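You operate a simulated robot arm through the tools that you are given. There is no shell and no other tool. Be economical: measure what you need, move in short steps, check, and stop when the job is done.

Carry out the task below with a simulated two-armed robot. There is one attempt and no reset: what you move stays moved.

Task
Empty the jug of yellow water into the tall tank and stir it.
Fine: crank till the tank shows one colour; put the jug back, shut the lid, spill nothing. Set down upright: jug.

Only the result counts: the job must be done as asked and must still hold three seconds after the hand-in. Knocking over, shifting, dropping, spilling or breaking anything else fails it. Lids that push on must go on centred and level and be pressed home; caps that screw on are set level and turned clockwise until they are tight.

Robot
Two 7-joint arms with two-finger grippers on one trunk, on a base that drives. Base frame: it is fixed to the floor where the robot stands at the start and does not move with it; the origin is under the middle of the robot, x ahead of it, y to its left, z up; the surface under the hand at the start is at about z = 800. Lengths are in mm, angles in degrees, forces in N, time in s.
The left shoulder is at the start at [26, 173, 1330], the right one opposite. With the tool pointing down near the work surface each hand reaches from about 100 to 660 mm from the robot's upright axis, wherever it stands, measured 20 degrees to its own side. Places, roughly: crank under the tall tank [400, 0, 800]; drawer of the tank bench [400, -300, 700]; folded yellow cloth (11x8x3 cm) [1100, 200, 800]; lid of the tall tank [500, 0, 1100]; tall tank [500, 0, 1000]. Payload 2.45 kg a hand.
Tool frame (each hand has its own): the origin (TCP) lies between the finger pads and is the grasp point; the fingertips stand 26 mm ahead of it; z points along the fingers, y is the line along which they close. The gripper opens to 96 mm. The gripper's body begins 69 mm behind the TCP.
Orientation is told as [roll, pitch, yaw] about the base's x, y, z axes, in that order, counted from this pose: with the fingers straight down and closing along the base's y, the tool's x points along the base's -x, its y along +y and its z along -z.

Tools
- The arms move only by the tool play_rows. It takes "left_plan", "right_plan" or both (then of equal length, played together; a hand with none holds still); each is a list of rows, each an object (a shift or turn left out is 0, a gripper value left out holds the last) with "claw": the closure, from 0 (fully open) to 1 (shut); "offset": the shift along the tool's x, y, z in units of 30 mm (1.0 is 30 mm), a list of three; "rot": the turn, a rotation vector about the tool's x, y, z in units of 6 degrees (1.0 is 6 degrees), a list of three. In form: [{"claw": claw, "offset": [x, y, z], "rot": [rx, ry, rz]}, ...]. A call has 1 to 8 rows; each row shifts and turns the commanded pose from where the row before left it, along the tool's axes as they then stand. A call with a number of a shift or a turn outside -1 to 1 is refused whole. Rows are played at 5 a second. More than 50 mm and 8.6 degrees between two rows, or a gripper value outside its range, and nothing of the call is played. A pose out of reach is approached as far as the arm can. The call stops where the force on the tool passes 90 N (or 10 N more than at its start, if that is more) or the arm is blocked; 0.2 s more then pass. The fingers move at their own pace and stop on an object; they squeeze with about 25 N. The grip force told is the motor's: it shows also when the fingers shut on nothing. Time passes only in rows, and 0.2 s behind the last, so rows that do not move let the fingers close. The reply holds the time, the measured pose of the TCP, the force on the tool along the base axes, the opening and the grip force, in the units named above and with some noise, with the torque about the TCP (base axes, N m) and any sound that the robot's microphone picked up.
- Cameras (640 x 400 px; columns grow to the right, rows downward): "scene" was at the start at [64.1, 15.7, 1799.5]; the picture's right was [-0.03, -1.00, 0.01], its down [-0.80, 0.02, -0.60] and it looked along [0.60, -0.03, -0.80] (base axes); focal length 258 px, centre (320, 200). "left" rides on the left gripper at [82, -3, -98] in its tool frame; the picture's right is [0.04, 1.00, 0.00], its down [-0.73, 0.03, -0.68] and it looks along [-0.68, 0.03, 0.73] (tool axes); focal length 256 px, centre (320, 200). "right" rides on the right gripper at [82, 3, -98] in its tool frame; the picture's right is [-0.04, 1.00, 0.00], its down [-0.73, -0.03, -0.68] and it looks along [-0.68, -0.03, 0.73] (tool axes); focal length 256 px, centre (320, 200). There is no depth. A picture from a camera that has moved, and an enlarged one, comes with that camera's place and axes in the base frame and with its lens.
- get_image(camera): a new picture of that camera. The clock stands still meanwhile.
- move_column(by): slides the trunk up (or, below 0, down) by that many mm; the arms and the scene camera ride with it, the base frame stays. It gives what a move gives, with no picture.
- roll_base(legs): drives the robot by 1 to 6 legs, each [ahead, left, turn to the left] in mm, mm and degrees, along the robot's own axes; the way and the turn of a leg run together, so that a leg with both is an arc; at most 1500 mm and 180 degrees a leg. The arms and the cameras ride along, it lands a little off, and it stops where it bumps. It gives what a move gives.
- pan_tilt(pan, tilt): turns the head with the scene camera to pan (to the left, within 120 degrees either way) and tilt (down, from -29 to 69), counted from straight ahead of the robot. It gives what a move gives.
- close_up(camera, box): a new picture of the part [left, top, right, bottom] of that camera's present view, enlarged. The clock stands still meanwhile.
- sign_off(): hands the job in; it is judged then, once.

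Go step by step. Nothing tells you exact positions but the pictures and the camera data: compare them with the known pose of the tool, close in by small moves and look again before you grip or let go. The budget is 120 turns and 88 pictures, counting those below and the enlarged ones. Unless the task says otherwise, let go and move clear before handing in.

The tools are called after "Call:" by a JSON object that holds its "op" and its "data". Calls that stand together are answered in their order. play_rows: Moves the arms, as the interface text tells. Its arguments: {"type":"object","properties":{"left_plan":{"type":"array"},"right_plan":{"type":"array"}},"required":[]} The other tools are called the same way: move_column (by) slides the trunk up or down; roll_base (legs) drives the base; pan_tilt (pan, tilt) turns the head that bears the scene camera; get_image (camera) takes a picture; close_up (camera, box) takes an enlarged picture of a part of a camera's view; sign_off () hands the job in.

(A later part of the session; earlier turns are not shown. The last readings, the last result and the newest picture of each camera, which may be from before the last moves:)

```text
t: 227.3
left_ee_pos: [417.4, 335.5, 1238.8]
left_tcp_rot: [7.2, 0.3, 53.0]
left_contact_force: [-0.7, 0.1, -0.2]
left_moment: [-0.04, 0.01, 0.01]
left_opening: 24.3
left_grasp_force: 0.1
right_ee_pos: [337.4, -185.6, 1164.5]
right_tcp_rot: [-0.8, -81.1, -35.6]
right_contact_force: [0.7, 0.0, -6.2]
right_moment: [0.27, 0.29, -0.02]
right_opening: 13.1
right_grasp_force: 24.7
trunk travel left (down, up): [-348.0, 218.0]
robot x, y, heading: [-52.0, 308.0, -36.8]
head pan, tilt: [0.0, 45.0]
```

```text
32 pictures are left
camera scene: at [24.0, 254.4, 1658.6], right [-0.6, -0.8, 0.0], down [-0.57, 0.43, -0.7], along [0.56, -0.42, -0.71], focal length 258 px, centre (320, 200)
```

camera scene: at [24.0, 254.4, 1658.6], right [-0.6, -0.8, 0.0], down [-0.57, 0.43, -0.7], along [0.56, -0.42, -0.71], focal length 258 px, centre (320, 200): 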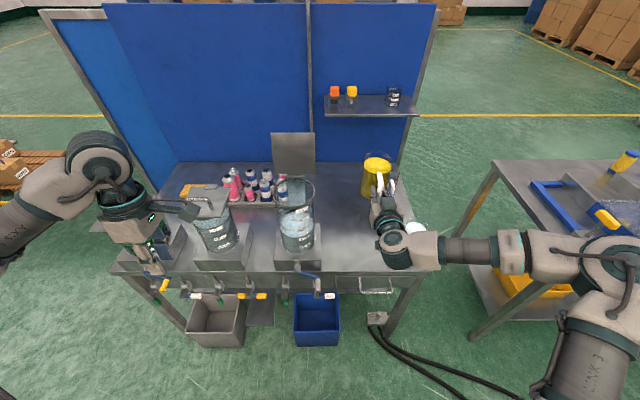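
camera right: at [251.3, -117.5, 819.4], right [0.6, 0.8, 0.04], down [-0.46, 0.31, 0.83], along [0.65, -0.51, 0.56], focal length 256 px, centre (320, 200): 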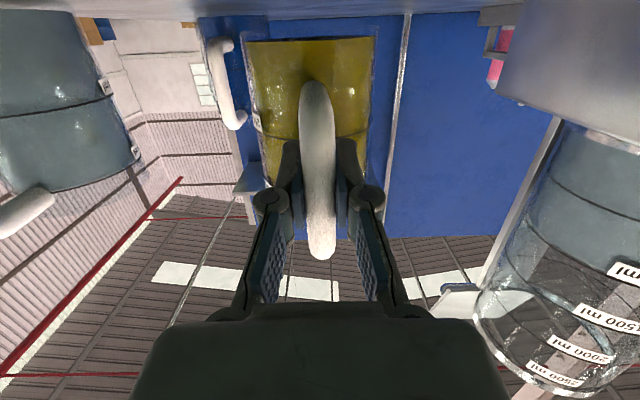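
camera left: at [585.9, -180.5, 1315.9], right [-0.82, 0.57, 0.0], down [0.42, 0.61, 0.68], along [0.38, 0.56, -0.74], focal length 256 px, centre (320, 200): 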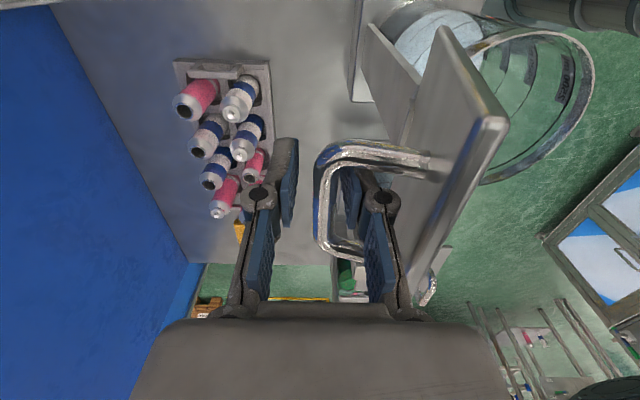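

All steady. Raise 60 more, then carry the jug left toward the tank's right side.

Call:
{"op": "move_column", "data": {"by": 60}}

Call:
{"op": "play_rows", "data": {"left_plan": [{}, {}, {}, {}, {}], "right_plan": [{}, {}, {}, {}, {}]}}

Call:
{"op": "play_rows", "data": {"right_plan": [{"offset": [0, 0.3, -0.1]}, {"offset": [0, 0.45, -0.13]}, {"offset": [0.02, 0.5, -0.13]}, {"offset": [0.02, 0.5, -0.13]}, {"offset": [0.02, 0.5, -0.13]}, {"offset": [0.02, 0.5, -0.13]}, {"offset": [0.02, 0.4, -0.13]}, {"offset": [0, 0.25, 0]}]}}

Call:
{"op": "play_rows", "data": {"right_plan": [{"offset": [0, 0.2, 0]}, {"offset": [0, 0.4, 0]}, {"offset": [0, 0.4, 0]}, {"offset": [0, 0.4, 0]}, {"offset": [0, 0.3, 0]}, {"offset": [0, 0.2, 0]}, {}]}}

Call:
{"op": "get_image", "data": {"camera": "scene"}}

```text
t: 228.3
left_ee_pos: [417.9, 335.9, 1297.8]
left_tcp_rot: [7.2, 0.3, 53.0]
left_contact_force: [1.0, -0.4, -0.4]
left_moment: [-0.03, -0.01, 0.03]
left_opening: 23.9
left_grasp_force: 0.1
right_ee_pos: [337.7, -186.4, 1224.0]
right_tcp_rot: [-0.7, -81.0, -35.8]
right_contact_force: [0.0, -0.4, -5.5]
right_moment: [0.22, 0.25, 0.01]
right_opening: 13.0
right_grasp_force: 24.9
trunk travel left (down, up): [-408.0, 158.0]
robot x, y, heading: [-54.2, 308.2, -36.9]
head pan, tilt: [0.0, 45.0]
```

```text
t: 229.5
left_ee_pos: [417.9, 336.0, 1297.8]
left_tcp_rot: [7.2, 0.4, 53.0]
left_contact_force: [-0.9, 0.1, 0.6]
left_moment: [-0.02, 0.01, -0.01]
left_opening: 24.2
left_grasp_force: 0.0
right_ee_pos: [338.4, -185.2, 1225.3]
right_tcp_rot: [-0.8, -81.1, -35.7]
right_contact_force: [-0.8, -0.1, -6.0]
right_moment: [0.23, 0.27, -0.01]
right_opening: 13.1
right_grasp_force: 24.6
trunk travel left (down, up): [-408.0, 158.0]
robot x, y, heading: [-55.9, 311.2, -37.1]
head pan, tilt: [0.0, 45.0]
```

```text
t: 231.3
left_ee_pos: [417.6, 336.5, 1297.9]
left_tcp_rot: [7.3, 0.3, 53.0]
left_contact_force: [0.6, 0.1, 0.5]
left_moment: [0.02, 0.02, 0.04]
left_opening: 24.2
left_grasp_force: 0.1
right_ee_pos: [377.8, -86.9, 1226.7]
right_tcp_rot: [-1.0, -81.1, -35.6]
right_contact_force: [0.5, -0.8, -5.6]
right_moment: [0.25, 0.27, 0.01]
right_opening: 13.3
right_grasp_force: 25.1
trunk travel left (down, up): [-408.0, 158.0]
robot x, y, heading: [-56.7, 309.9, -37.0]
head pan, tilt: [0.0, 45.0]
```

```text
t: 232.9
left_ee_pos: [417.3, 336.0, 1297.6]
left_tcp_rot: [7.3, 0.3, 53.0]
left_contact_force: [0.6, -0.6, -0.5]
left_moment: [-0.03, 0.0, -0.02]
left_opening: 23.9
left_grasp_force: 0.0
right_ee_pos: [410.4, -41.5, 1225.6]
right_tcp_rot: [-0.9, -81.1, -35.6]
right_contact_force: [0.9, 0.4, -5.3]
right_moment: [0.21, 0.29, 0.03]
right_opening: 12.8
right_grasp_force: 25.3
trunk travel left (down, up): [-408.0, 158.0]
robot x, y, heading: [-50.8, 309.7, -37.1]
head pan, tilt: [0.0, 45.0]
```

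```text
31 pictures are left
camera scene: at [12.5, 265.7, 1718.6], right [-0.6, -0.8, 0.0], down [-0.57, 0.43, -0.7], along [0.56, -0.42, -0.71], focal length 258 px, centre (320, 200)
```

scene: 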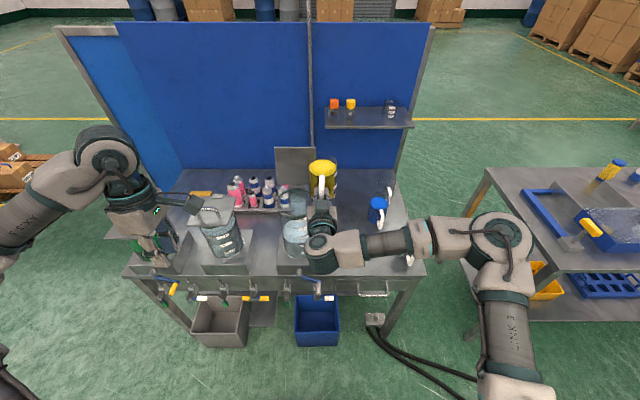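

Jug centre is now ~90 mm right of the tank axis, above rim height. Begin tipping left: first 25° (no pour yet), lowering 20 mm.

Call:
{"op": "play_rows", "data": {"right_plan": [{"offset": [0.13, 0, 0], "rot": [0, 0, -0.7]}, {"offset": [0.13, 0.06, 0], "rot": [0, 0, -0.83]}, {"offset": [0.13, 0.06, 0], "rot": [0, 0, -0.83]}, {"offset": [0.13, 0.06, 0], "rot": [0, 0, -0.83]}, {"offset": [0.13, 0.06, 0], "rot": [0, 0, -0.83]}, {}]}}

Call:
{"op": "close_up", "data": {"camera": "scene", "box": [240, 140, 400, 240]}}

```text
t: 234.3
left_ee_pos: [417.5, 337.1, 1297.6]
left_tcp_rot: [7.2, 0.3, 53.1]
left_contact_force: [-0.7, 0.7, 0.1]
left_moment: [0.0, 0.03, -0.01]
left_opening: 24.0
left_grasp_force: 0.0
right_ee_pos: [410.0, -35.7, 1205.8]
right_tcp_rot: [-69.3, -64.2, 34.7]
right_contact_force: [1.5, 0.3, -4.0]
right_moment: [0.04, 0.15, -0.04]
right_opening: 12.7
right_grasp_force: 24.9
trunk travel left (down, up): [-408.0, 158.0]
robot x, y, heading: [-57.4, 309.9, -36.9]
head pan, tilt: [0.0, 45.0]
```

```text
4.00 times, centred on (320, 190) of scene
camera zoom: at [12.3, 265.9, 1718.6], right [-0.6, -0.8, 0.0], down [-0.57, 0.43, -0.7], along [0.56, -0.42, -0.71], focal length 1031 px, centre (320, 240)
```

zoom: 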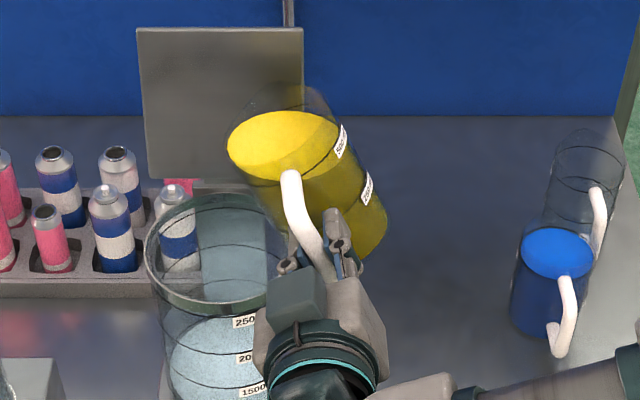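

The vertical load dropped a bit (6→4 N): the jug's lower edge may be touching the rim. Raise it 20 mm.

Call:
{"op": "play_rows", "data": {"right_plan": [{"offset": [-0.3, -0.13, 0]}, {"offset": [-0.35, -0.16, 0]}, {}]}}

```text
t: 235.1
left_ee_pos: [417.5, 336.0, 1299.1]
left_tcp_rot: [7.3, 0.3, 53.0]
left_contact_force: [-0.7, -1.1, 0.3]
left_moment: [0.01, 0.02, -0.01]
left_opening: 23.8
left_grasp_force: 0.1
right_ee_pos: [412.8, -39.0, 1227.6]
right_tcp_rot: [-69.3, -64.3, 34.7]
right_contact_force: [0.7, 0.9, -3.6]
right_moment: [0.02, 0.18, 0.03]
right_opening: 13.5
right_grasp_force: 25.1
trunk travel left (down, up): [-408.0, 158.0]
robot x, y, heading: [-53.8, 309.7, -36.9]
head pan, tilt: [0.0, 45.0]
```

Load stays at 3.6 N, so some has probably already poured. Check.

Call:
{"op": "close_up", "data": {"camera": "scene", "box": [240, 150, 368, 230]}}

Call:
{"op": "get_image", "data": {"camera": "right"}}

```text
5.00 times, centred on (304, 190) of scene
camera zoom: at [12.5, 266.1, 1718.6], right [-0.6, -0.8, 0.0], down [-0.57, 0.43, -0.7], along [0.56, -0.42, -0.71], focal length 1289 px, centre (400, 250)
```

zoom: 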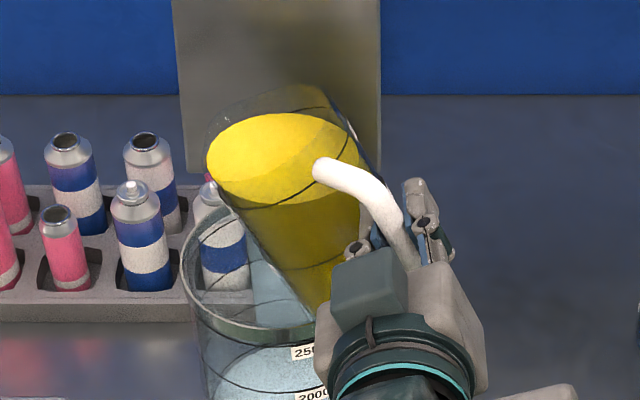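

```text
28 pictures are left
camera right: at [308.5, 2.5, 1167.4], right [0.5, 0.78, -0.37], down [-0.29, 0.56, 0.78], along [0.81, -0.28, 0.51], focal length 256 px, centre (320, 200)
```

right: 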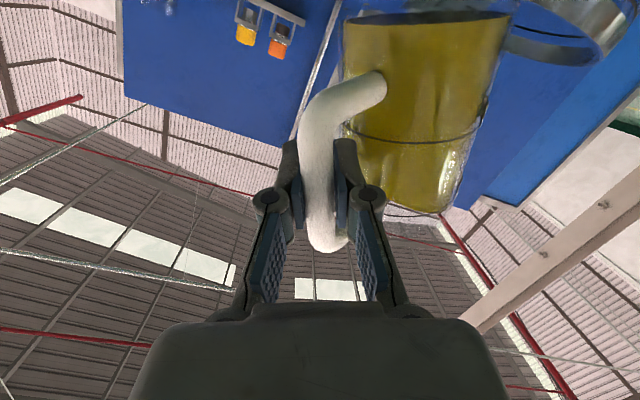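

The jug swivelled left about its handle bar but its tilt is still ~24°. Let me look closely at the tank contents and jug.

Call:
{"op": "close_up", "data": {"camera": "scene", "box": [270, 170, 350, 260]}}

```text
4.44 times, centred on (310, 215) of scene
camera zoom: at [12.5, 266.1, 1718.6], right [-0.6, -0.8, 0.0], down [-0.57, 0.43, -0.7], along [0.56, -0.42, -0.71], focal length 1146 px, centre (364, 133)
```

zoom: 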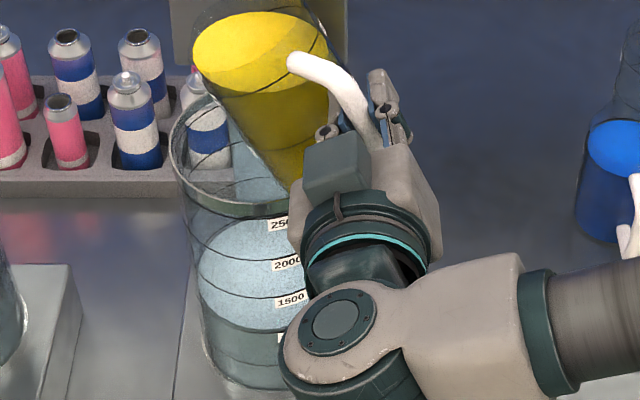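

No yellow in the tank yet — nothing poured. Since the jug swivels on its handle bar as it tips, I'll follow with the hand: shift right, forward and up while tipping to ~30°.

Call:
{"op": "play_rows", "data": {"right_plan": [{"offset": [0, -0.4, 0.12]}, {"offset": [0, -0.5, 0.16]}, {"offset": [0, -0.5, 0.16]}, {"offset": [0, -0.47, 0.15]}, {"rot": [0, 0, -0.5]}, {"rot": [0, 0, -0.5]}, {}]}}

Call:
{"op": "close_up", "data": {"camera": "scene", "box": [250, 130, 394, 220]}}

```text
t: 236.7
left_ee_pos: [416.6, 336.2, 1298.7]
left_tcp_rot: [7.2, 0.3, 53.0]
left_contact_force: [0.3, 0.0, -0.2]
left_moment: [-0.01, -0.02, 0.0]
left_opening: 23.9
left_grasp_force: 0.0
right_ee_pos: [401.4, -92.2, 1246.7]
right_tcp_rot: [-72.8, -58.6, 38.7]
right_contact_force: [0.8, 0.7, -5.7]
right_moment: [-0.01, 0.27, 0.04]
right_opening: 13.1
right_grasp_force: 25.1
trunk travel left (down, up): [-408.0, 158.0]
robot x, y, heading: [-55.6, 304.9, -37.0]
head pan, tilt: [0.0, 45.0]
```

```text
4.44 times, centred on (322, 175) of scene
camera zoom: at [12.3, 265.4, 1718.6], right [-0.6, -0.8, 0.0], down [-0.57, 0.43, -0.7], along [0.56, -0.42, -0.71], focal length 1146 px, centre (311, 311)
```

zoom: 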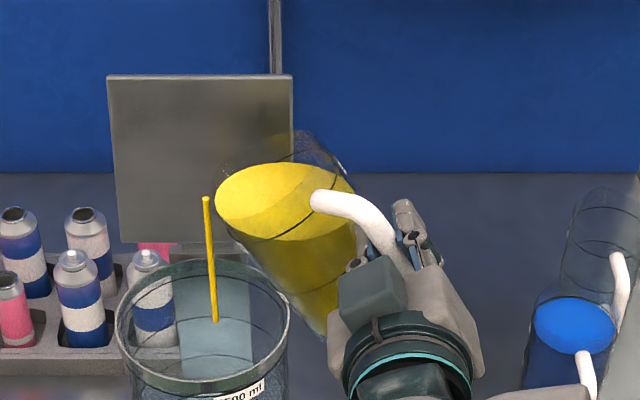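

The load is back to 5.7 N and a thin yellow stream is now falling into the middle of the tank. Continue slowly: 12° more over two seconds.

Call:
{"op": "play_rows", "data": {"right_plan": [{}, {}, {"offset": [-0.03, 0, 0.03], "rot": [0, 0, -0.33]}, {"offset": [-0.03, 0, 0.03], "rot": [0, 0, -0.33]}, {"offset": [-0.03, 0, 0.03], "rot": [0, 0, -0.33]}, {"offset": [-0.03, 0, 0.03], "rot": [0, 0, -0.33]}, {"offset": [-0.03, 0, 0.03], "rot": [0, 0, -0.33]}, {"offset": [-0.03, 0, 0.03], "rot": [0, 0, -0.33]}]}}

Call:
{"op": "close_up", "data": {"camera": "scene", "box": [250, 130, 394, 220]}}

```text
t: 238.5
left_ee_pos: [417.9, 335.7, 1299.2]
left_tcp_rot: [7.2, 0.3, 53.0]
left_contact_force: [0.4, 0.7, -0.2]
left_moment: [-0.03, -0.01, -0.03]
left_opening: 24.0
left_grasp_force: 0.1
right_ee_pos: [406.4, -93.5, 1251.1]
right_tcp_rot: [-76.9, -47.2, 44.0]
right_contact_force: [0.2, 0.1, -4.7]
right_moment: [0.01, 0.25, 0.04]
right_opening: 13.3
right_grasp_force: 25.2
trunk travel left (down, up): [-408.0, 158.0]
robot x, y, heading: [-51.4, 309.3, -37.2]
head pan, tilt: [0.0, 45.0]
```

```text
4.44 times, centred on (322, 175) of scene
camera zoom: at [12.1, 265.5, 1718.6], right [-0.6, -0.8, 0.0], down [-0.57, 0.43, -0.7], along [0.56, -0.42, -0.71], focal length 1146 px, centre (311, 311)
```

zoom: 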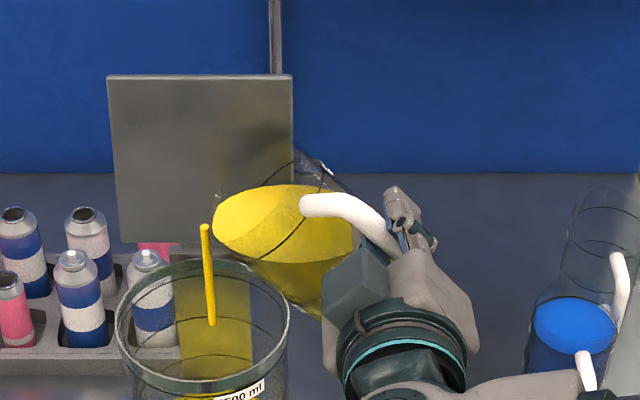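

Pouring well into the tank's centre (load 4.7 N). Continue tipping.

Call:
{"op": "play_rows", "data": {"right_plan": [{"offset": [-0.032, 0, 0.022], "rot": [0, 0, -0.25]}, {"offset": [-0.032, 0, 0.022], "rot": [0, 0, -0.25]}, {"offset": [-0.032, 0, 0.022], "rot": [0, 0, -0.25]}, {"offset": [-0.032, 0, 0.022], "rot": [0, 0, -0.25]}, {"offset": [-0.032, 0, 0.022], "rot": [0, 0, -0.25]}, {"offset": [-0.032, 0, 0.022], "rot": [0, 0, -0.25]}, {"offset": [-0.032, 0, 0.022], "rot": [0, 0, -0.25]}, {"offset": [-0.032, 0, 0.022], "rot": [0, 0, -0.25]}]}}

Call:
{"op": "close_up", "data": {"camera": "scene", "box": [250, 130, 394, 220]}}

```text
t: 240.3
left_ee_pos: [418.1, 336.1, 1298.7]
left_tcp_rot: [7.3, 0.2, 53.0]
left_contact_force: [-0.3, 0.6, 0.2]
left_moment: [0.02, -0.01, -0.04]
left_opening: 23.8
left_grasp_force: 0.1
right_ee_pos: [415.3, -92.2, 1255.5]
right_tcp_rot: [-79.1, -35.3, 47.2]
right_contact_force: [0.5, 0.7, -3.2]
right_moment: [0.02, 0.13, -0.02]
right_opening: 13.3
right_grasp_force: 24.8
trunk travel left (down, up): [-408.0, 158.0]
robot x, y, heading: [-56.3, 310.8, -36.9]
head pan, tilt: [0.0, 45.0]
```

```text
4.44 times, centred on (322, 175) of scene
camera zoom: at [12.0, 265.8, 1718.6], right [-0.6, -0.8, 0.0], down [-0.57, 0.43, -0.7], along [0.56, -0.42, -0.71], focal length 1146 px, centre (311, 311)
```

zoom: 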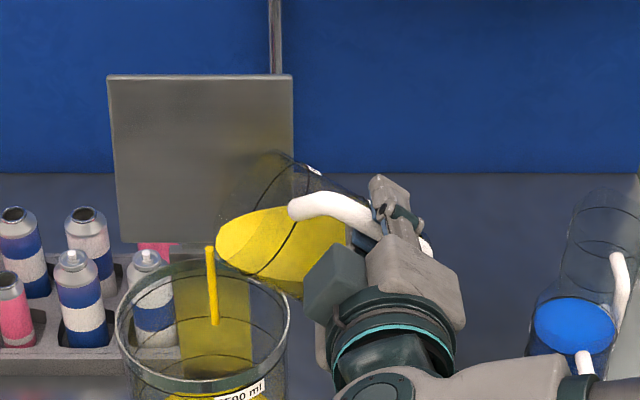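

Good. Next 16°, shifting left with it to keep the lip in place.

Call:
{"op": "play_rows", "data": {"right_plan": [{"offset": [-0.06, 0, 0.012], "rot": [0, 0, -0.33]}, {"offset": [-0.06, 0, 0.012], "rot": [0, 0, -0.33]}, {"offset": [-0.06, 0, 0.012], "rot": [0, 0, -0.33]}, {"offset": [-0.06, 0, 0.012], "rot": [0, 0, -0.33]}, {"offset": [-0.06, 0, 0.012], "rot": [0, 0, -0.33]}, {"offset": [-0.06, 0, 0.012], "rot": [0, 0, -0.33]}, {"offset": [-0.06, 0, 0.012], "rot": [0, 0, -0.33]}, {"offset": [-0.06, 0, 0.012], "rot": [0, 0, -0.33]}]}}

Call:
{"op": "close_up", "data": {"camera": "scene", "box": [250, 130, 394, 220]}}

```text
t: 242.1
left_ee_pos: [417.5, 336.5, 1298.1]
left_tcp_rot: [7.2, 0.3, 53.0]
left_contact_force: [0.5, -0.7, 1.2]
left_moment: [0.0, -0.02, 0.04]
left_opening: 24.0
left_grasp_force: 0.1
right_ee_pos: [426.9, -84.7, 1262.5]
right_tcp_rot: [-80.6, -19.8, 50.3]
right_contact_force: [0.1, -0.3, -2.3]
right_moment: [0.02, 0.07, 0.0]
right_opening: 13.1
right_grasp_force: 25.2
trunk travel left (down, up): [-408.0, 158.0]
robot x, y, heading: [-52.9, 309.4, -37.1]
head pan, tilt: [0.0, 45.0]
```

```text
4.44 times, centred on (322, 175) of scene
camera zoom: at [11.9, 266.3, 1718.7], right [-0.6, -0.8, 0.0], down [-0.57, 0.43, -0.7], along [0.56, -0.42, -0.71], focal length 1146 px, centre (311, 311)
```

zoom: 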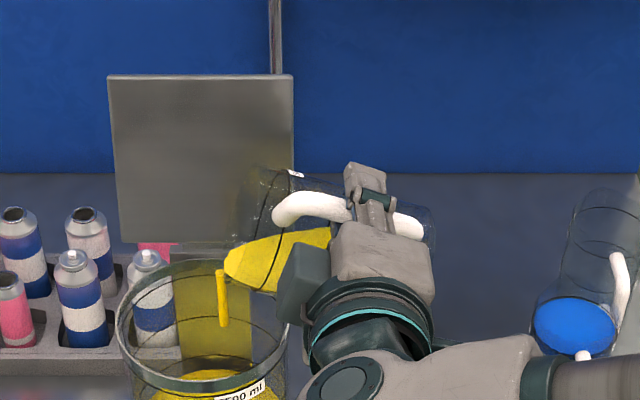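

Continue to ~90°.

Call:
{"op": "play_rows", "data": {"right_plan": [{"offset": [-0.12, 0, 0], "rot": [0, 0, -0.42]}, {"offset": [-0.12, 0, 0], "rot": [0, 0, -0.42]}, {"offset": [-0.12, 0, 0], "rot": [0, 0, -0.42]}, {"offset": [-0.12, 0, 0], "rot": [0, 0, -0.42]}, {"offset": [-0.12, 0, 0], "rot": [0, 0, -0.42]}, {"offset": [-0.12, 0, 0], "rot": [0, 0, -0.42]}, {"offset": [-0.12, 0, 0], "rot": [0, 0, -0.42]}, {"offset": [-0.12, 0, 0], "rot": [0, 0, -0.42]}]}}

Call:
{"op": "close_up", "data": {"camera": "scene", "box": [250, 130, 394, 220]}}

```text
t: 243.9
left_ee_pos: [416.9, 336.3, 1298.6]
left_tcp_rot: [7.2, 0.3, 53.0]
left_contact_force: [0.1, 0.3, -0.7]
left_moment: [0.01, 0.01, 0.01]
left_opening: 24.1
left_grasp_force: 0.1
right_ee_pos: [442.9, -61.4, 1267.7]
right_tcp_rot: [-81.2, 0.2, 53.6]
right_contact_force: [-0.2, 0.3, -1.5]
right_moment: [0.03, 0.02, -0.01]
right_opening: 12.5
right_grasp_force: 25.3
trunk travel left (down, up): [-408.0, 158.0]
robot x, y, heading: [-55.6, 307.1, -37.1]
head pan, tilt: [0.0, 45.0]
```

```text
4.44 times, centred on (322, 175) of scene
camera zoom: at [11.9, 267.2, 1718.7], right [-0.6, -0.8, 0.0], down [-0.57, 0.42, -0.7], along [0.56, -0.42, -0.71], focal length 1146 px, centre (311, 311)
```

zoom: 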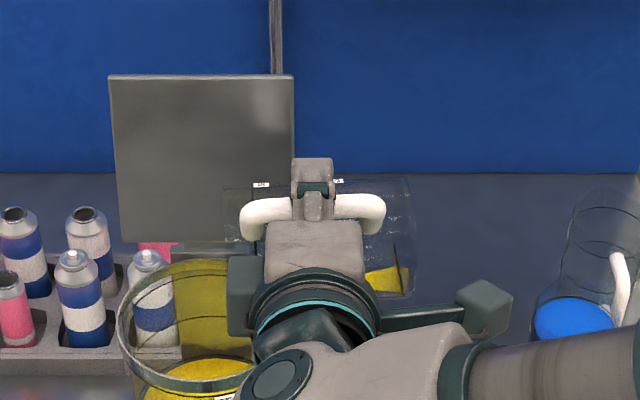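

Nearly empty; a little remains at the bottom end. Tip 20° more past horizontal.

Call:
{"op": "play_rows", "data": {"right_plan": [{"offset": [-0.12, -0.05, 0], "rot": [0, 0, -0.42]}, {"offset": [-0.12, -0.05, 0], "rot": [0, 0, -0.42]}, {"offset": [-0.12, -0.05, 0], "rot": [0, 0, -0.42]}, {"offset": [-0.12, -0.05, 0], "rot": [0, 0, -0.42]}, {"offset": [-0.12, -0.05, 0], "rot": [0, 0, -0.42]}, {"offset": [-0.12, -0.05, 0], "rot": [0, 0, -0.42]}, {"offset": [-0.12, -0.05, 0], "rot": [0, 0, -0.42]}, {"offset": [-0.12, -0.05, 0], "rot": [0, 0, -0.42]}]}}

Call:
{"op": "play_rows", "data": {"right_plan": [{}, {}, {}, {}]}}

Call:
{"op": "close_up", "data": {"camera": "scene", "box": [250, 130, 394, 220]}}

```text
t: 245.7
left_ee_pos: [418.8, 336.9, 1298.4]
left_tcp_rot: [7.2, 0.3, 52.9]
left_contact_force: [-0.3, -0.2, -0.3]
left_moment: [0.01, 0.01, 0.03]
left_opening: 24.0
left_grasp_force: 0.0
right_ee_pos: [462.2, -37.6, 1274.0]
right_tcp_rot: [-80.6, 20.1, 56.7]
right_contact_force: [0.7, 0.1, -0.1]
right_moment: [0.02, -0.01, 0.0]
right_opening: 12.3
right_grasp_force: 25.0
trunk travel left (down, up): [-408.0, 158.0]
robot x, y, heading: [-53.1, 309.1, -37.0]
head pan, tilt: [0.0, 45.0]
```

```text
t: 246.7
left_ee_pos: [417.7, 335.5, 1298.9]
left_tcp_rot: [7.1, 0.3, 53.0]
left_contact_force: [-0.3, 0.4, 0.1]
left_moment: [0.01, -0.01, 0.0]
left_opening: 23.9
left_grasp_force: 0.1
right_ee_pos: [462.3, -38.1, 1274.5]
right_tcp_rot: [-80.7, 20.1, 56.7]
right_contact_force: [-0.3, -0.1, -0.6]
right_moment: [0.03, 0.03, 0.02]
right_opening: 12.5
right_grasp_force: 24.5
trunk travel left (down, up): [-408.0, 158.0]
robot x, y, heading: [-51.9, 306.9, -36.7]
head pan, tilt: [0.0, 45.0]
```

```text
4.44 times, centred on (322, 175) of scene
camera zoom: at [12.0, 267.3, 1718.7], right [-0.6, -0.8, 0.0], down [-0.57, 0.42, -0.7], along [0.56, -0.42, -0.71], focal length 1146 px, centre (311, 311)
```

zoom: 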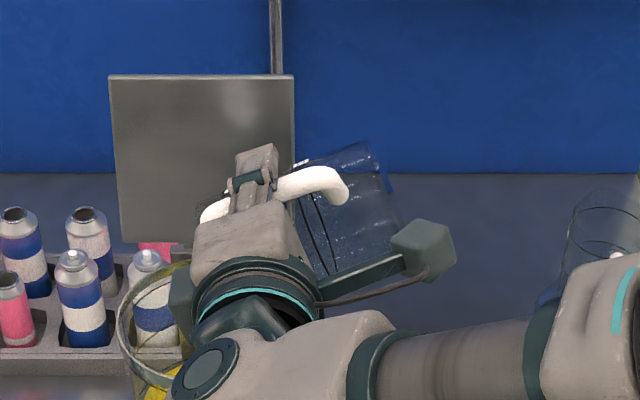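

The jug is empty now. Tip it back upright along the reverse path.

Call:
{"op": "play_rows", "data": {"right_plan": [{"offset": [0.12, 0.05, 0], "rot": [0, 0, 0.42]}, {"offset": [0.12, 0.05, 0], "rot": [0, 0, 0.42]}, {"offset": [0.12, 0.05, 0], "rot": [0, 0, 0.42]}, {"offset": [0.12, 0.05, 0], "rot": [0, 0, 0.42]}, {"offset": [0.12, 0.05, 0], "rot": [0, 0, 0.42]}, {"offset": [0.12, 0.05, 0], "rot": [0, 0, 0.42]}, {"offset": [0.12, 0.05, 0], "rot": [0, 0, 0.42]}, {"offset": [0.12, 0.05, 0], "rot": [0, 0, 0.42]}]}}

Call:
{"op": "play_rows", "data": {"right_plan": [{"offset": [0.2, 0, 0], "rot": [0, 0, 0.7]}, {"offset": [0.2, 0, 0], "rot": [0, 0, 0.7]}, {"offset": [0.2, 0, 0], "rot": [0, 0, 0.7]}, {"offset": [0.15, -0.2, 0], "rot": [0, 0, 0.7]}, {"offset": [0.05, -0.3, 0], "rot": [0, 0, 0.7]}, {"offset": [0, -0.3, 0], "rot": [0, 0, 0.7]}, {"offset": [0, -0.3, 0], "rot": [0, 0, 0.7]}, {"offset": [0, -0.3, 0], "rot": [0, 0, 0.7]}]}}

Call:
{"op": "play_rows", "data": {"right_plan": [{"offset": [0, -0.3, 0], "rot": [0, 0, 0.7]}, {"offset": [0, -0.3, 0], "rot": [0, 0, 0.7]}, {"offset": [0, -0.3, 0], "rot": [0, 0, 0.7]}, {"offset": [0, -0.3, 0], "rot": [0, 0, 0.7]}, {"offset": [0, -0.3, 0], "rot": [0, 0, 0.7]}, {"offset": [0, -0.3, 0], "rot": [0, 0, 0.7]}, {"offset": [0, -0.3, 0], "rot": [0, 0, 0.5]}, {}]}}

Call:
{"op": "get_image", "data": {"camera": "scene"}}

Call:
{"op": "get_image", "data": {"camera": "right"}}

```text
t: 248.5
left_ee_pos: [415.4, 336.5, 1299.3]
left_tcp_rot: [7.2, 0.3, 53.0]
left_contact_force: [0.0, -0.7, -0.1]
left_moment: [0.0, 0.03, 0.01]
left_opening: 24.4
left_grasp_force: 0.1
right_ee_pos: [443.1, -63.3, 1268.6]
right_tcp_rot: [-81.1, 0.1, 53.5]
right_contact_force: [0.1, 0.4, -1.3]
right_moment: [0.04, 0.01, 0.01]
right_opening: 12.5
right_grasp_force: 25.1
trunk travel left (down, up): [-408.0, 158.0]
robot x, y, heading: [-54.4, 307.7, -37.0]
head pan, tilt: [0.0, 45.0]
```

```text
t: 250.3
left_ee_pos: [417.4, 335.4, 1299.1]
left_tcp_rot: [7.2, 0.3, 53.0]
left_contact_force: [-0.4, 0.5, -0.4]
left_moment: [0.0, 0.02, 0.01]
left_opening: 24.2
left_grasp_force: 0.0
right_ee_pos: [423.1, -97.9, 1304.2]
right_tcp_rot: [-79.4, -33.0, 47.7]
right_contact_force: [0.4, 0.0, -0.8]
right_moment: [-0.01, 0.04, 0.0]
right_opening: 12.3
right_grasp_force: 25.0
trunk travel left (down, up): [-408.0, 158.0]
robot x, y, heading: [-51.6, 310.7, -36.9]
head pan, tilt: [0.0, 45.0]
```

```text
t: 252.1
left_ee_pos: [416.7, 336.6, 1299.5]
left_tcp_rot: [7.2, 0.5, 52.9]
left_contact_force: [-0.5, 0.4, 0.1]
left_moment: [0.05, 0.0, -0.01]
left_opening: 23.9
left_grasp_force: 0.1
right_ee_pos: [403.8, -137.9, 1346.4]
right_tcp_rot: [-71.8, -60.5, 37.6]
right_contact_force: [-1.0, -0.4, -1.8]
right_moment: [-0.03, 0.05, -0.04]
right_opening: 12.6
right_grasp_force: 25.0
trunk travel left (down, up): [-408.0, 158.0]
robot x, y, heading: [-51.0, 306.9, -37.0]
head pan, tilt: [0.0, 45.0]
```

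```text
20 pictures are left
camera scene: at [10.9, 265.6, 1718.7], right [-0.6, -0.8, 0.0], down [-0.57, 0.43, -0.7], along [0.56, -0.42, -0.71], focal length 258 px, centre (320, 200)
```

scene: 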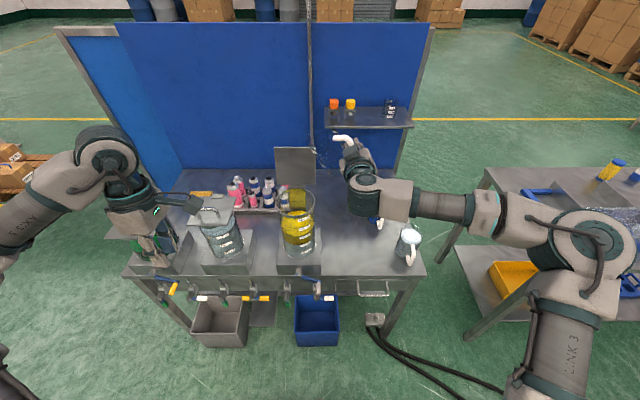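

```text
19 pictures are left
camera right: at [294.9, -101.2, 1289.1], right [0.48, 0.76, -0.43], down [-0.27, 0.6, 0.76], along [0.84, -0.25, 0.49], focal length 256 px, centre (320, 200)
```

right: 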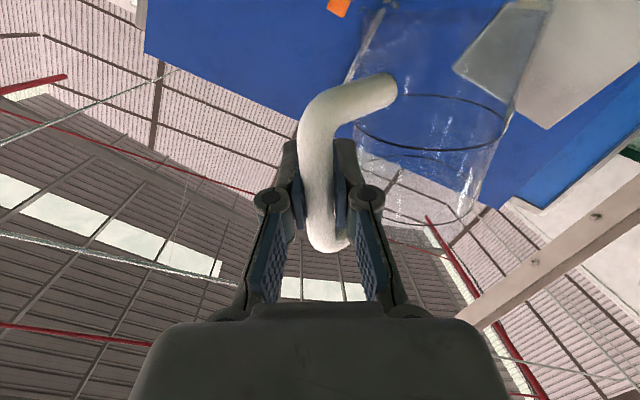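

Empty jug; tank is yellowish now. The jug is swivelled ~53° left in the grip, so I'll bring it upright and yaw the hand right by ~40° to restore the handle's direction.

Call:
{"op": "play_rows", "data": {"right_plan": [{"offset": [0, -0.3, 0], "rot": [0, 0, 0.78]}, {"offset": [0, -0.3, 0], "rot": [0, 0, 0.78]}, {"offset": [0, -0.3, 0], "rot": [0, 0, 0.78]}, {"offset": [0, -0.3, 0], "rot": [0, 0, 0.78]}, {"offset": [0, -0.3, 0], "rot": [0, 0, 0.78]}, {"offset": [0, -0.3, 0], "rot": [0, 0, 0.8]}, {}]}}

Call:
{"op": "play_rows", "data": {"right_plan": [{"rot": [0.82, 0, 0.13]}, {"rot": [0.82, 0, 0.13]}, {"rot": [0.82, 0, 0.13]}, {"rot": [0.82, 0, 0.13]}, {"rot": [0.82, 0, 0.13]}, {"rot": [0.82, 0, 0.13]}, {"rot": [0.82, 0, 0.13]}, {"rot": [0.82, 0, 0.13]}]}}

Call:
{"op": "get_image", "data": {"camera": "scene"}}

```text
t: 253.7
left_ee_pos: [416.9, 336.4, 1299.2]
left_tcp_rot: [7.2, 0.3, 53.1]
left_contact_force: [-0.8, -0.5, 0.3]
left_moment: [-0.02, -0.01, -0.03]
left_opening: 23.9
left_grasp_force: 0.0
right_ee_pos: [374.2, -181.0, 1361.6]
right_tcp_rot: [-0.3, -81.1, -36.0]
right_contact_force: [0.6, 0.0, -1.1]
right_moment: [-0.05, 0.05, 0.0]
right_opening: 12.7
right_grasp_force: 25.0
trunk travel left (down, up): [-408.0, 158.0]
robot x, y, heading: [-54.1, 307.5, -36.9]
head pan, tilt: [0.0, 45.0]
```

```text
t: 255.5
left_ee_pos: [419.2, 336.2, 1299.0]
left_tcp_rot: [7.2, 0.4, 52.9]
left_contact_force: [0.3, 0.8, -0.5]
left_moment: [-0.01, 0.02, 0.0]
left_opening: 23.8
left_grasp_force: 0.1
right_ee_pos: [375.4, -178.8, 1362.2]
right_tcp_rot: [-0.1, -81.2, -76.2]
right_contact_force: [0.1, 0.4, -0.3]
right_moment: [0.01, 0.05, 0.0]
right_opening: 12.1
right_grasp_force: 24.8
trunk travel left (down, up): [-408.0, 158.0]
robot x, y, heading: [-53.9, 310.2, -37.1]
head pan, tilt: [0.0, 45.0]
```

```text
18 pictures are left
camera scene: at [12.7, 266.9, 1718.6], right [-0.6, -0.8, 0.0], down [-0.57, 0.42, -0.7], along [0.56, -0.42, -0.71], focal length 258 px, centre (320, 200)
```

scene: 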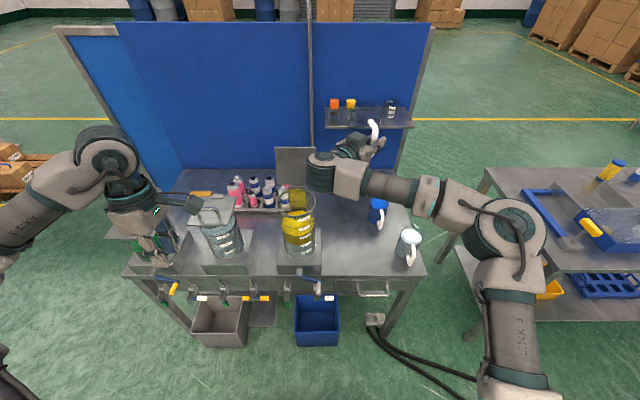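

Pose reached. Enlarge the jug to measure its swivel.

Call:
{"op": "close_up", "data": {"camera": "scene", "box": [320, 80, 432, 150]}}

```text
5.71 times, centred on (376, 115) of scene
camera zoom: at [12.7, 266.9, 1718.6], right [-0.6, -0.8, 0.0], down [-0.57, 0.42, -0.7], along [0.56, -0.42, -0.71], focal length 1473 px, centre (0, 686)
```

zoom: 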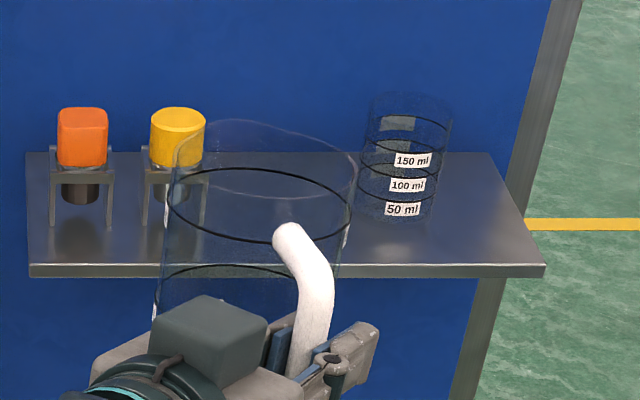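

Jug handle is now within ~18° of its original direction — good. Move it over its old spot and down to the carrying height.

Call:
{"op": "play_rows", "data": {"right_plan": [{"offset": [0.4, -0.2, 0.1]}, {"offset": [0.6, -0.25, 0.15]}, {"offset": [0.6, -0.25, 0.15]}, {"offset": [0.6, -0.25, 0.15]}, {"offset": [0.6, -0.25, 0.15]}, {"offset": [0.6, -0.25, 0.15]}, {"offset": [0.6, -0.25, 0.15]}, {"offset": [0.44, -0.24, 0.14]}]}}

Call:
{"op": "play_rows", "data": {"right_plan": [{}, {}]}}

```text
t: 257.3
left_ee_pos: [416.4, 335.5, 1299.7]
left_tcp_rot: [7.1, 0.3, 53.0]
left_contact_force: [-0.6, 0.0, -0.4]
left_moment: [-0.01, -0.01, 0.03]
left_opening: 24.0
left_grasp_force: 0.0
right_ee_pos: [321.4, -208.2, 1224.4]
right_tcp_rot: [0.2, -81.1, -76.6]
right_contact_force: [-0.8, -0.1, -0.9]
right_moment: [0.01, 0.04, 0.03]
right_opening: 12.6
right_grasp_force: 25.5
trunk travel left (down, up): [-408.0, 158.0]
robot x, y, heading: [-54.0, 306.5, -36.8]
head pan, tilt: [0.0, 45.0]
```

```text
t: 257.9
left_ee_pos: [417.8, 337.0, 1298.9]
left_tcp_rot: [7.1, 0.3, 53.0]
left_contact_force: [0.7, 0.0, 0.2]
left_moment: [-0.04, 0.0, 0.03]
left_opening: 23.9
left_grasp_force: 0.0
right_ee_pos: [321.5, -207.0, 1225.6]
right_tcp_rot: [-0.1, -81.2, -76.3]
right_contact_force: [0.0, 0.2, -0.8]
right_moment: [0.03, 0.09, -0.01]
right_opening: 12.6
right_grasp_force: 24.5
trunk travel left (down, up): [-408.0, 158.0]
robot x, y, heading: [-55.1, 305.7, -37.0]
head pan, tilt: [0.0, 45.0]
```

Exactly over the spot. Lower the trunk in steps.

Call:
{"op": "move_column", "data": {"by": -60}}

Call:
{"op": "play_rows", "data": {"left_plan": [{}, {}, {}, {}], "right_plan": [{}, {}, {}, {}]}}

Call:
{"op": "move_column", "data": {"by": -60}}

Call:
{"op": "play_rows", "data": {"left_plan": [{}, {}, {}, {}], "right_plan": [{}, {}, {}, {}]}}

Call:
{"op": "move_column", "data": {"by": -60}}

Call:
{"op": "play_rows", "data": {"left_plan": [{}, {}, {}, {}], "right_plan": [{}, {}, {}, {}]}}

Call:
{"op": "move_column", "data": {"by": -60}}

Call:
{"op": "play_rows", "data": {"left_plan": [{}, {}, {}, {}], "right_plan": [{}, {}, {}, {}]}}

Call:
{"op": "move_column", "data": {"by": -60}}

Call:
{"op": "play_rows", "data": {"left_plan": [{}, {}, {}, {}, {}], "right_plan": [{}, {}, {}, {}, {}]}}

Call:
{"op": "get_image", "data": {"camera": "scene"}}

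```text
t: 258.9
left_ee_pos: [416.9, 337.8, 1239.5]
left_tcp_rot: [7.1, 0.4, 53.0]
left_contact_force: [-0.9, 0.0, 0.4]
left_moment: [-0.02, -0.01, 0.0]
left_opening: 24.2
left_grasp_force: 0.0
right_ee_pos: [321.2, -206.2, 1165.8]
right_tcp_rot: [0.2, -81.2, -76.7]
right_contact_force: [0.3, -0.3, -0.8]
right_moment: [0.01, 0.04, -0.04]
right_opening: 12.5
right_grasp_force: 24.6
trunk travel left (down, up): [-348.0, 218.0]
robot x, y, heading: [-54.9, 309.9, -36.9]
head pan, tilt: [0.0, 45.0]
```

```text
t: 259.9
left_ee_pos: [417.9, 336.2, 1238.6]
left_tcp_rot: [7.2, 0.3, 53.0]
left_contact_force: [-0.5, -0.2, 0.6]
left_moment: [0.0, -0.02, 0.02]
left_opening: 24.0
left_grasp_force: 0.1
right_ee_pos: [322.3, -206.9, 1164.5]
right_tcp_rot: [-0.1, -81.2, -76.2]
right_contact_force: [0.1, -0.9, -0.6]
right_moment: [0.02, 0.07, -0.01]
right_opening: 12.4
right_grasp_force: 25.2
trunk travel left (down, up): [-348.0, 218.0]
robot x, y, heading: [-53.3, 313.0, -37.1]
head pan, tilt: [0.0, 45.0]
```

```text
t: 260.9
left_ee_pos: [416.1, 337.2, 1179.6]
left_tcp_rot: [7.1, 0.3, 53.0]
left_contact_force: [-0.4, 0.5, -0.5]
left_moment: [-0.03, -0.04, -0.02]
left_opening: 24.0
left_grasp_force: 0.1
right_ee_pos: [320.3, -206.0, 1106.8]
right_tcp_rot: [0.5, -81.4, -76.8]
right_contact_force: [-1.3, -0.3, -1.1]
right_moment: [0.01, 0.06, -0.01]
right_opening: 12.7
right_grasp_force: 25.2
trunk travel left (down, up): [-288.0, 278.0]
robot x, y, heading: [-58.5, 309.5, -37.1]
head pan, tilt: [0.0, 45.0]
```

```text
t: 261.9
left_ee_pos: [417.4, 336.1, 1177.8]
left_tcp_rot: [7.1, 0.3, 53.0]
left_contact_force: [0.4, 0.7, -0.1]
left_moment: [0.04, 0.0, 0.01]
left_opening: 23.9
left_grasp_force: 0.0
right_ee_pos: [321.8, -205.9, 1104.7]
right_tcp_rot: [-0.1, -81.2, -76.2]
right_contact_force: [0.4, -0.8, -1.0]
right_moment: [-0.02, 0.07, 0.0]
right_opening: 12.6
right_grasp_force: 24.8
trunk travel left (down, up): [-288.0, 278.0]
robot x, y, heading: [-55.0, 306.1, -36.9]
head pan, tilt: [0.0, 45.0]
```

```text
t: 262.9
left_ee_pos: [416.7, 337.0, 1120.4]
left_tcp_rot: [7.0, 0.3, 53.0]
left_contact_force: [0.2, -0.2, 0.0]
left_moment: [0.0, 0.0, -0.01]
left_opening: 23.9
left_grasp_force: 0.1
right_ee_pos: [319.8, -206.5, 1047.6]
right_tcp_rot: [0.5, -81.3, -76.9]
right_contact_force: [-0.6, 0.3, -0.6]
right_moment: [0.01, 0.07, 0.04]
right_opening: 12.4
right_grasp_force: 25.2
trunk travel left (down, up): [-228.0, 338.0]
robot x, y, heading: [-50.1, 308.3, -36.9]
head pan, tilt: [0.0, 45.0]
```

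```text
t: 263.9
left_ee_pos: [416.1, 336.1, 1119.1]
left_tcp_rot: [7.2, 0.3, 52.9]
left_contact_force: [0.5, 0.7, -0.1]
left_moment: [0.0, 0.0, 0.01]
left_opening: 24.0
left_grasp_force: 0.0
right_ee_pos: [321.2, -206.8, 1045.3]
right_tcp_rot: [-0.1, -81.2, -76.2]
right_contact_force: [0.0, -1.2, -0.8]
right_moment: [0.03, 0.04, 0.02]
right_opening: 12.5
right_grasp_force: 24.6
trunk travel left (down, up): [-228.0, 338.0]
robot x, y, heading: [-56.1, 311.9, -37.0]
head pan, tilt: [0.0, 45.0]
```

```text
t: 264.9
left_ee_pos: [416.6, 337.6, 1059.4]
left_tcp_rot: [7.1, 0.2, 53.0]
left_contact_force: [-1.0, -0.5, 0.7]
left_moment: [-0.02, 0.01, 0.0]
left_opening: 23.9
left_grasp_force: 0.1
right_ee_pos: [320.0, -205.9, 986.1]
right_tcp_rot: [0.8, -81.3, -77.0]
right_contact_force: [-0.2, 0.1, -0.9]
right_moment: [0.04, 0.05, 0.03]
right_opening: 12.5
right_grasp_force: 24.6
trunk travel left (down, up): [-168.0, 398.0]
robot x, y, heading: [-53.7, 309.2, -36.8]
head pan, tilt: [0.0, 45.0]
```

```text
t: 265.9
left_ee_pos: [416.8, 337.1, 1059.6]
left_tcp_rot: [7.2, 0.2, 53.0]
left_contact_force: [0.3, 1.1, -0.5]
left_moment: [0.0, -0.02, 0.03]
left_opening: 24.1
left_grasp_force: 0.0
right_ee_pos: [321.2, -207.0, 985.7]
right_tcp_rot: [-0.2, -81.2, -76.2]
right_contact_force: [-0.4, 0.2, -1.1]
right_moment: [0.01, 0.03, -0.02]
right_opening: 12.4
right_grasp_force: 25.0
trunk travel left (down, up): [-168.0, 398.0]
robot x, y, heading: [-51.9, 312.0, -36.8]
head pan, tilt: [0.0, 45.0]
```

```text
t: 266.9
left_ee_pos: [415.1, 337.4, 999.6]
left_tcp_rot: [7.1, 0.2, 53.0]
left_contact_force: [-0.1, 0.8, 0.3]
left_moment: [-0.03, -0.05, -0.02]
left_opening: 23.7
left_grasp_force: 0.1
right_ee_pos: [319.8, -206.8, 927.0]
right_tcp_rot: [0.6, -81.3, -77.0]
right_contact_force: [-0.6, 0.8, -1.2]
right_moment: [0.04, 0.02, 0.04]
right_opening: 12.9
right_grasp_force: 25.4
trunk travel left (down, up): [-108.0, 458.0]
robot x, y, heading: [-51.6, 306.0, -36.7]
head pan, tilt: [0.0, 45.0]
```

```text
t: 268.1
left_ee_pos: [416.1, 336.7, 998.0]
left_tcp_rot: [7.2, 0.3, 53.0]
left_contact_force: [0.6, -0.1, -0.7]
left_moment: [0.01, -0.01, 0.04]
left_opening: 23.9
left_grasp_force: 0.1
right_ee_pos: [320.7, -206.5, 925.3]
right_tcp_rot: [-0.1, -81.2, -76.2]
right_contact_force: [-0.7, -0.8, -1.1]
right_moment: [0.02, 0.07, 0.03]
right_opening: 12.6
right_grasp_force: 25.6
trunk travel left (down, up): [-108.0, 458.0]
robot x, y, heading: [-51.2, 311.8, -36.8]
head pan, tilt: [0.0, 45.0]
```

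```text
16 pictures are left
camera scene: at [178.1, 139.9, 1398.4], right [-0.6, -0.8, 0.0], down [-0.57, 0.43, -0.7], along [0.56, -0.42, -0.71], focal length 258 px, centre (320, 200)
```

scene: 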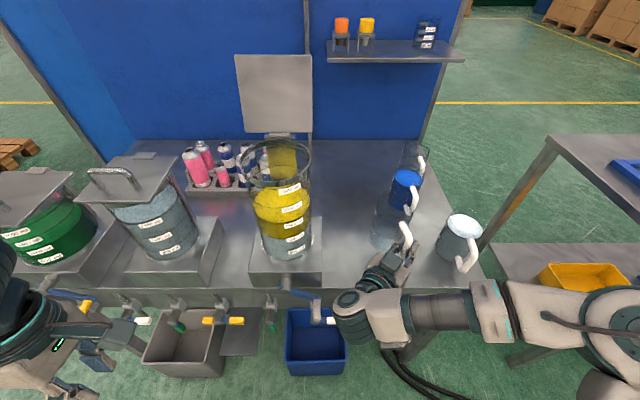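

Jug is above its place. Lower with the arm 52 mm, then feel for contact.

Call:
{"op": "play_rows", "data": {"right_plan": [{"offset": [0.2, 0, 0.03]}, {"offset": [0.3, 0, 0.047]}, {"offset": [0.35, 0, 0.055]}, {"offset": [0.35, 0, 0.055]}, {"offset": [0.3, 0, 0.047]}, {"offset": [0.2, 0, 0.03]}, {}, {}]}}

Call:
{"op": "play_rows", "data": {"right_plan": [{"offset": [0.06, 0, 0.01]}, {"offset": [0.06, 0, 0.01]}, {}]}}

Call:
{"op": "close_up", "data": {"camera": "scene", "box": [340, 180, 468, 260]}}

```text
t: 269.9
left_ee_pos: [416.4, 337.8, 998.9]
left_tcp_rot: [7.1, 0.3, 53.0]
left_contact_force: [0.4, -0.6, -0.1]
left_moment: [0.01, 0.04, 0.03]
left_opening: 23.9
left_grasp_force: 0.0
right_ee_pos: [319.8, -206.2, 874.3]
right_tcp_rot: [0.5, -81.3, -76.9]
right_contact_force: [-1.4, 1.6, 9.0]
right_moment: [-0.52, -0.56, -0.09]
right_opening: 13.0
right_grasp_force: 25.1
trunk travel left (down, up): [-108.0, 458.0]
robot x, y, heading: [-53.0, 308.2, -36.6]
head pan, tilt: [0.0, 45.0]
```

```text
t: 270.7
left_ee_pos: [417.0, 338.1, 998.9]
left_tcp_rot: [7.2, 0.4, 53.0]
left_contact_force: [0.2, 0.0, -0.3]
left_moment: [0.0, 0.02, 0.02]
left_opening: 24.1
left_grasp_force: 0.0
right_ee_pos: [320.2, -206.8, 871.2]
right_tcp_rot: [0.2, -81.4, -76.5]
right_contact_force: [-1.6, 2.3, 8.4]
right_moment: [-0.5, -0.55, -0.03]
right_opening: 12.7
right_grasp_force: 25.1
trunk travel left (down, up): [-108.0, 458.0]
robot x, y, heading: [-52.2, 309.6, -36.9]
head pan, tilt: [0.0, 45.0]
```

```text
5.00 times, centred on (404, 220) of scene
camera zoom: at [176.6, 142.1, 1399.0], right [-0.6, -0.8, 0.0], down [-0.57, 0.42, -0.7], along [0.56, -0.42, -0.71], focal length 1289 px, centre (-100, 100)
```

zoom: 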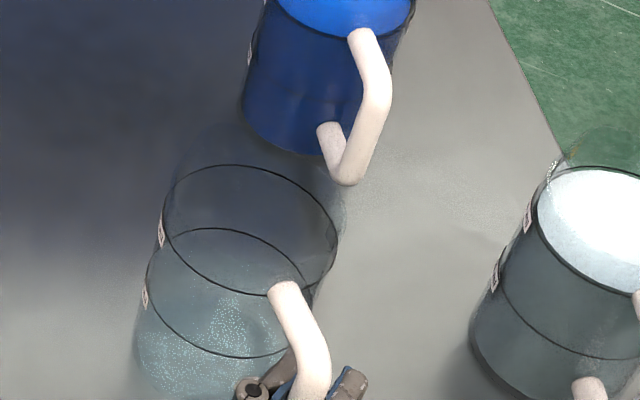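

The jug has seated (≈8 N on the bench). Open slightly and back straight out.

Call:
{"op": "play_rows", "data": {"right_plan": [{"claw": 0.74}, {}, {}, {}]}}

Call:
{"op": "play_rows", "data": {"right_plan": [{"offset": [0, 0, -0.2]}, {"offset": [0, 0, -0.3]}, {"offset": [0, 0, -0.5]}, {"offset": [0, 0, -0.6]}, {"offset": [0, 0, -0.6]}, {"offset": [0, 0, -0.5]}, {}]}}

Call:
{"op": "get_image", "data": {"camera": "scene"}}

```text
t: 271.7
left_ee_pos: [417.0, 336.5, 998.7]
left_tcp_rot: [7.2, 0.3, 52.9]
left_contact_force: [0.1, -0.4, 0.3]
left_moment: [-0.01, -0.02, -0.04]
left_opening: 23.9
left_grasp_force: 0.0
right_ee_pos: [321.3, -207.9, 870.7]
right_tcp_rot: [-0.2, -81.2, -76.1]
right_contact_force: [1.0, 0.3, 0.3]
right_moment: [0.01, 0.0, 0.0]
right_opening: 25.1
right_grasp_force: 0.0
trunk travel left (down, up): [-108.0, 458.0]
robot x, y, heading: [-51.5, 311.3, -36.7]
head pan, tilt: [0.0, 45.0]
```

```text
t: 273.3
left_ee_pos: [417.4, 337.4, 997.7]
left_tcp_rot: [7.3, 0.3, 53.0]
left_contact_force: [-0.3, -1.1, 0.1]
left_moment: [0.0, -0.01, 0.02]
left_opening: 24.0
left_grasp_force: 0.0
right_ee_pos: [302.7, -128.7, 882.7]
right_tcp_rot: [0.0, -81.1, -76.3]
right_contact_force: [0.2, 0.6, 0.4]
right_moment: [-0.02, 0.01, 0.0]
right_opening: 25.1
right_grasp_force: 0.1
trunk travel left (down, up): [-108.0, 458.0]
robot x, y, heading: [-53.8, 309.7, -36.9]
head pan, tilt: [0.0, 45.0]
```

```text
14 pictures are left
camera scene: at [178.6, 140.7, 1398.4], right [-0.6, -0.8, 0.0], down [-0.57, 0.43, -0.7], along [0.56, -0.42, -0.71], focal length 258 px, centre (320, 200)
```

scene: 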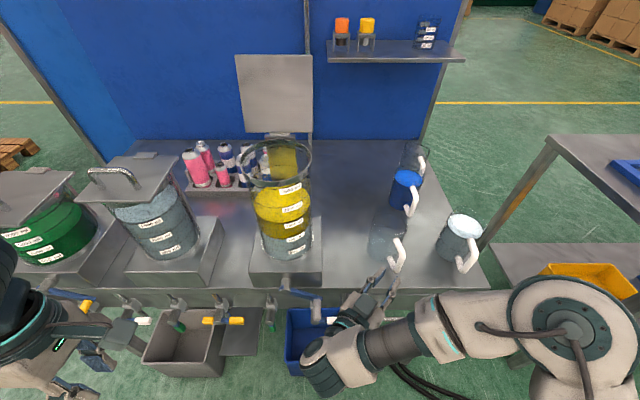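

Jug stands upright at its place. Next: stirring. The crank hub is at about l=299,z=845 with an ~83 mm arm; the handle points toward me at (373,5,805). I'll move the right hand away and turn the left hand to close sideways.

Call:
{"op": "play_rows", "data": {"left_plan": [{"rot": [0.12, 0, 0.94]}, {"rot": [0, 0, 0.94]}, {"rot": [0, 0, 0.94]}, {"rot": [0, 0, 0.94]}, {"rot": [0, 0, 0.94]}, {"rot": [0, 0, 0.94]}, {"rot": [0, 0, 0.94]}, {"rot": [0, 0, 0.94]}], "right_plan": [{"offset": [-0.3, -0.3, -0.3]}, {"offset": [-0.3, -0.6, 0]}, {"offset": [-0.3, -0.75, 0.2]}, {"offset": [-0.3, -0.8, 0.3]}, {"offset": [-0.3, -0.8, 0.3]}, {"offset": [-0.3, -0.8, 0.3]}, {"offset": [-0.3, -0.8, 0.3]}, {"offset": [-0.3, -0.6, 0.3]}]}}

Call:
{"op": "play_rows", "data": {"left_plan": [{"rot": [0, 0, 0.94]}, {"rot": [0, 0, 0.94]}, {"rot": [0, 0, 0.94]}, {"rot": [0, 0, 0.94]}, {"rot": [0, 0, 0.94]}, {"rot": [0, 0, 0.94]}, {"rot": [0, 0, 0.94]}, {"rot": [0, 0, 0.9]}]}}

Call:
{"op": "get_image", "data": {"camera": "scene"}}

```text
t: 275.1
left_ee_pos: [415.5, 335.0, 998.9]
left_tcp_rot: [4.3, 4.8, 8.0]
left_contact_force: [0.8, 0.2, 0.5]
left_moment: [0.02, 0.02, -0.01]
left_opening: 24.1
left_grasp_force: 0.0
right_ee_pos: [170.2, -224.2, 949.1]
right_tcp_rot: [-0.1, -81.2, -76.1]
right_contact_force: [0.0, -1.1, -0.6]
right_moment: [0.02, -0.01, -0.02]
right_opening: 25.2
right_grasp_force: 0.0
right hand out of reach, approached as far as the arm can: row 7, 8
trunk travel left (down, up): [-108.0, 458.0]
robot x, y, heading: [-55.9, 307.3, -36.8]
head pan, tilt: [0.0, 45.0]
```

```text
t: 276.9
left_ee_pos: [416.3, 335.2, 998.2]
left_tcp_rot: [-0.4, 6.6, -37.2]
left_contact_force: [-0.2, -1.3, -0.7]
left_moment: [0.01, -0.04, -0.03]
left_opening: 24.0
left_grasp_force: 0.0
right_ee_pos: [170.3, -224.9, 950.1]
right_tcp_rot: [-0.1, -81.2, -76.2]
right_contact_force: [-0.8, -0.8, 0.3]
right_moment: [-0.01, -0.02, 0.01]
right_opening: 25.1
right_grasp_force: 0.1
trunk travel left (down, up): [-108.0, 458.0]
robot x, y, heading: [-54.1, 310.0, -36.7]
head pan, tilt: [0.0, 45.0]
```

```text
13 pictures are left
camera scene: at [176.8, 139.8, 1398.6], right [-0.6, -0.8, 0.0], down [-0.57, 0.43, -0.7], along [0.56, -0.42, -0.71], focal length 258 px, centre (320, 200)
```

scene: 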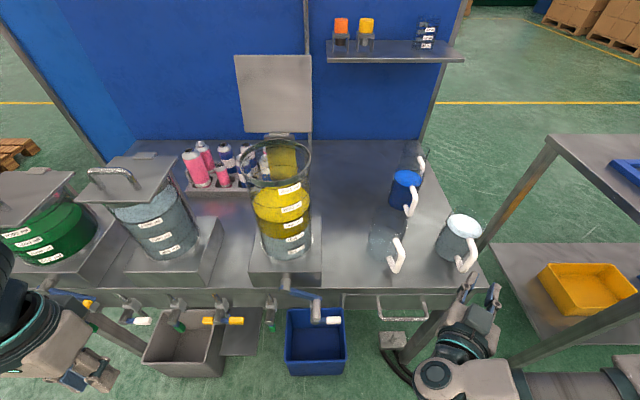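

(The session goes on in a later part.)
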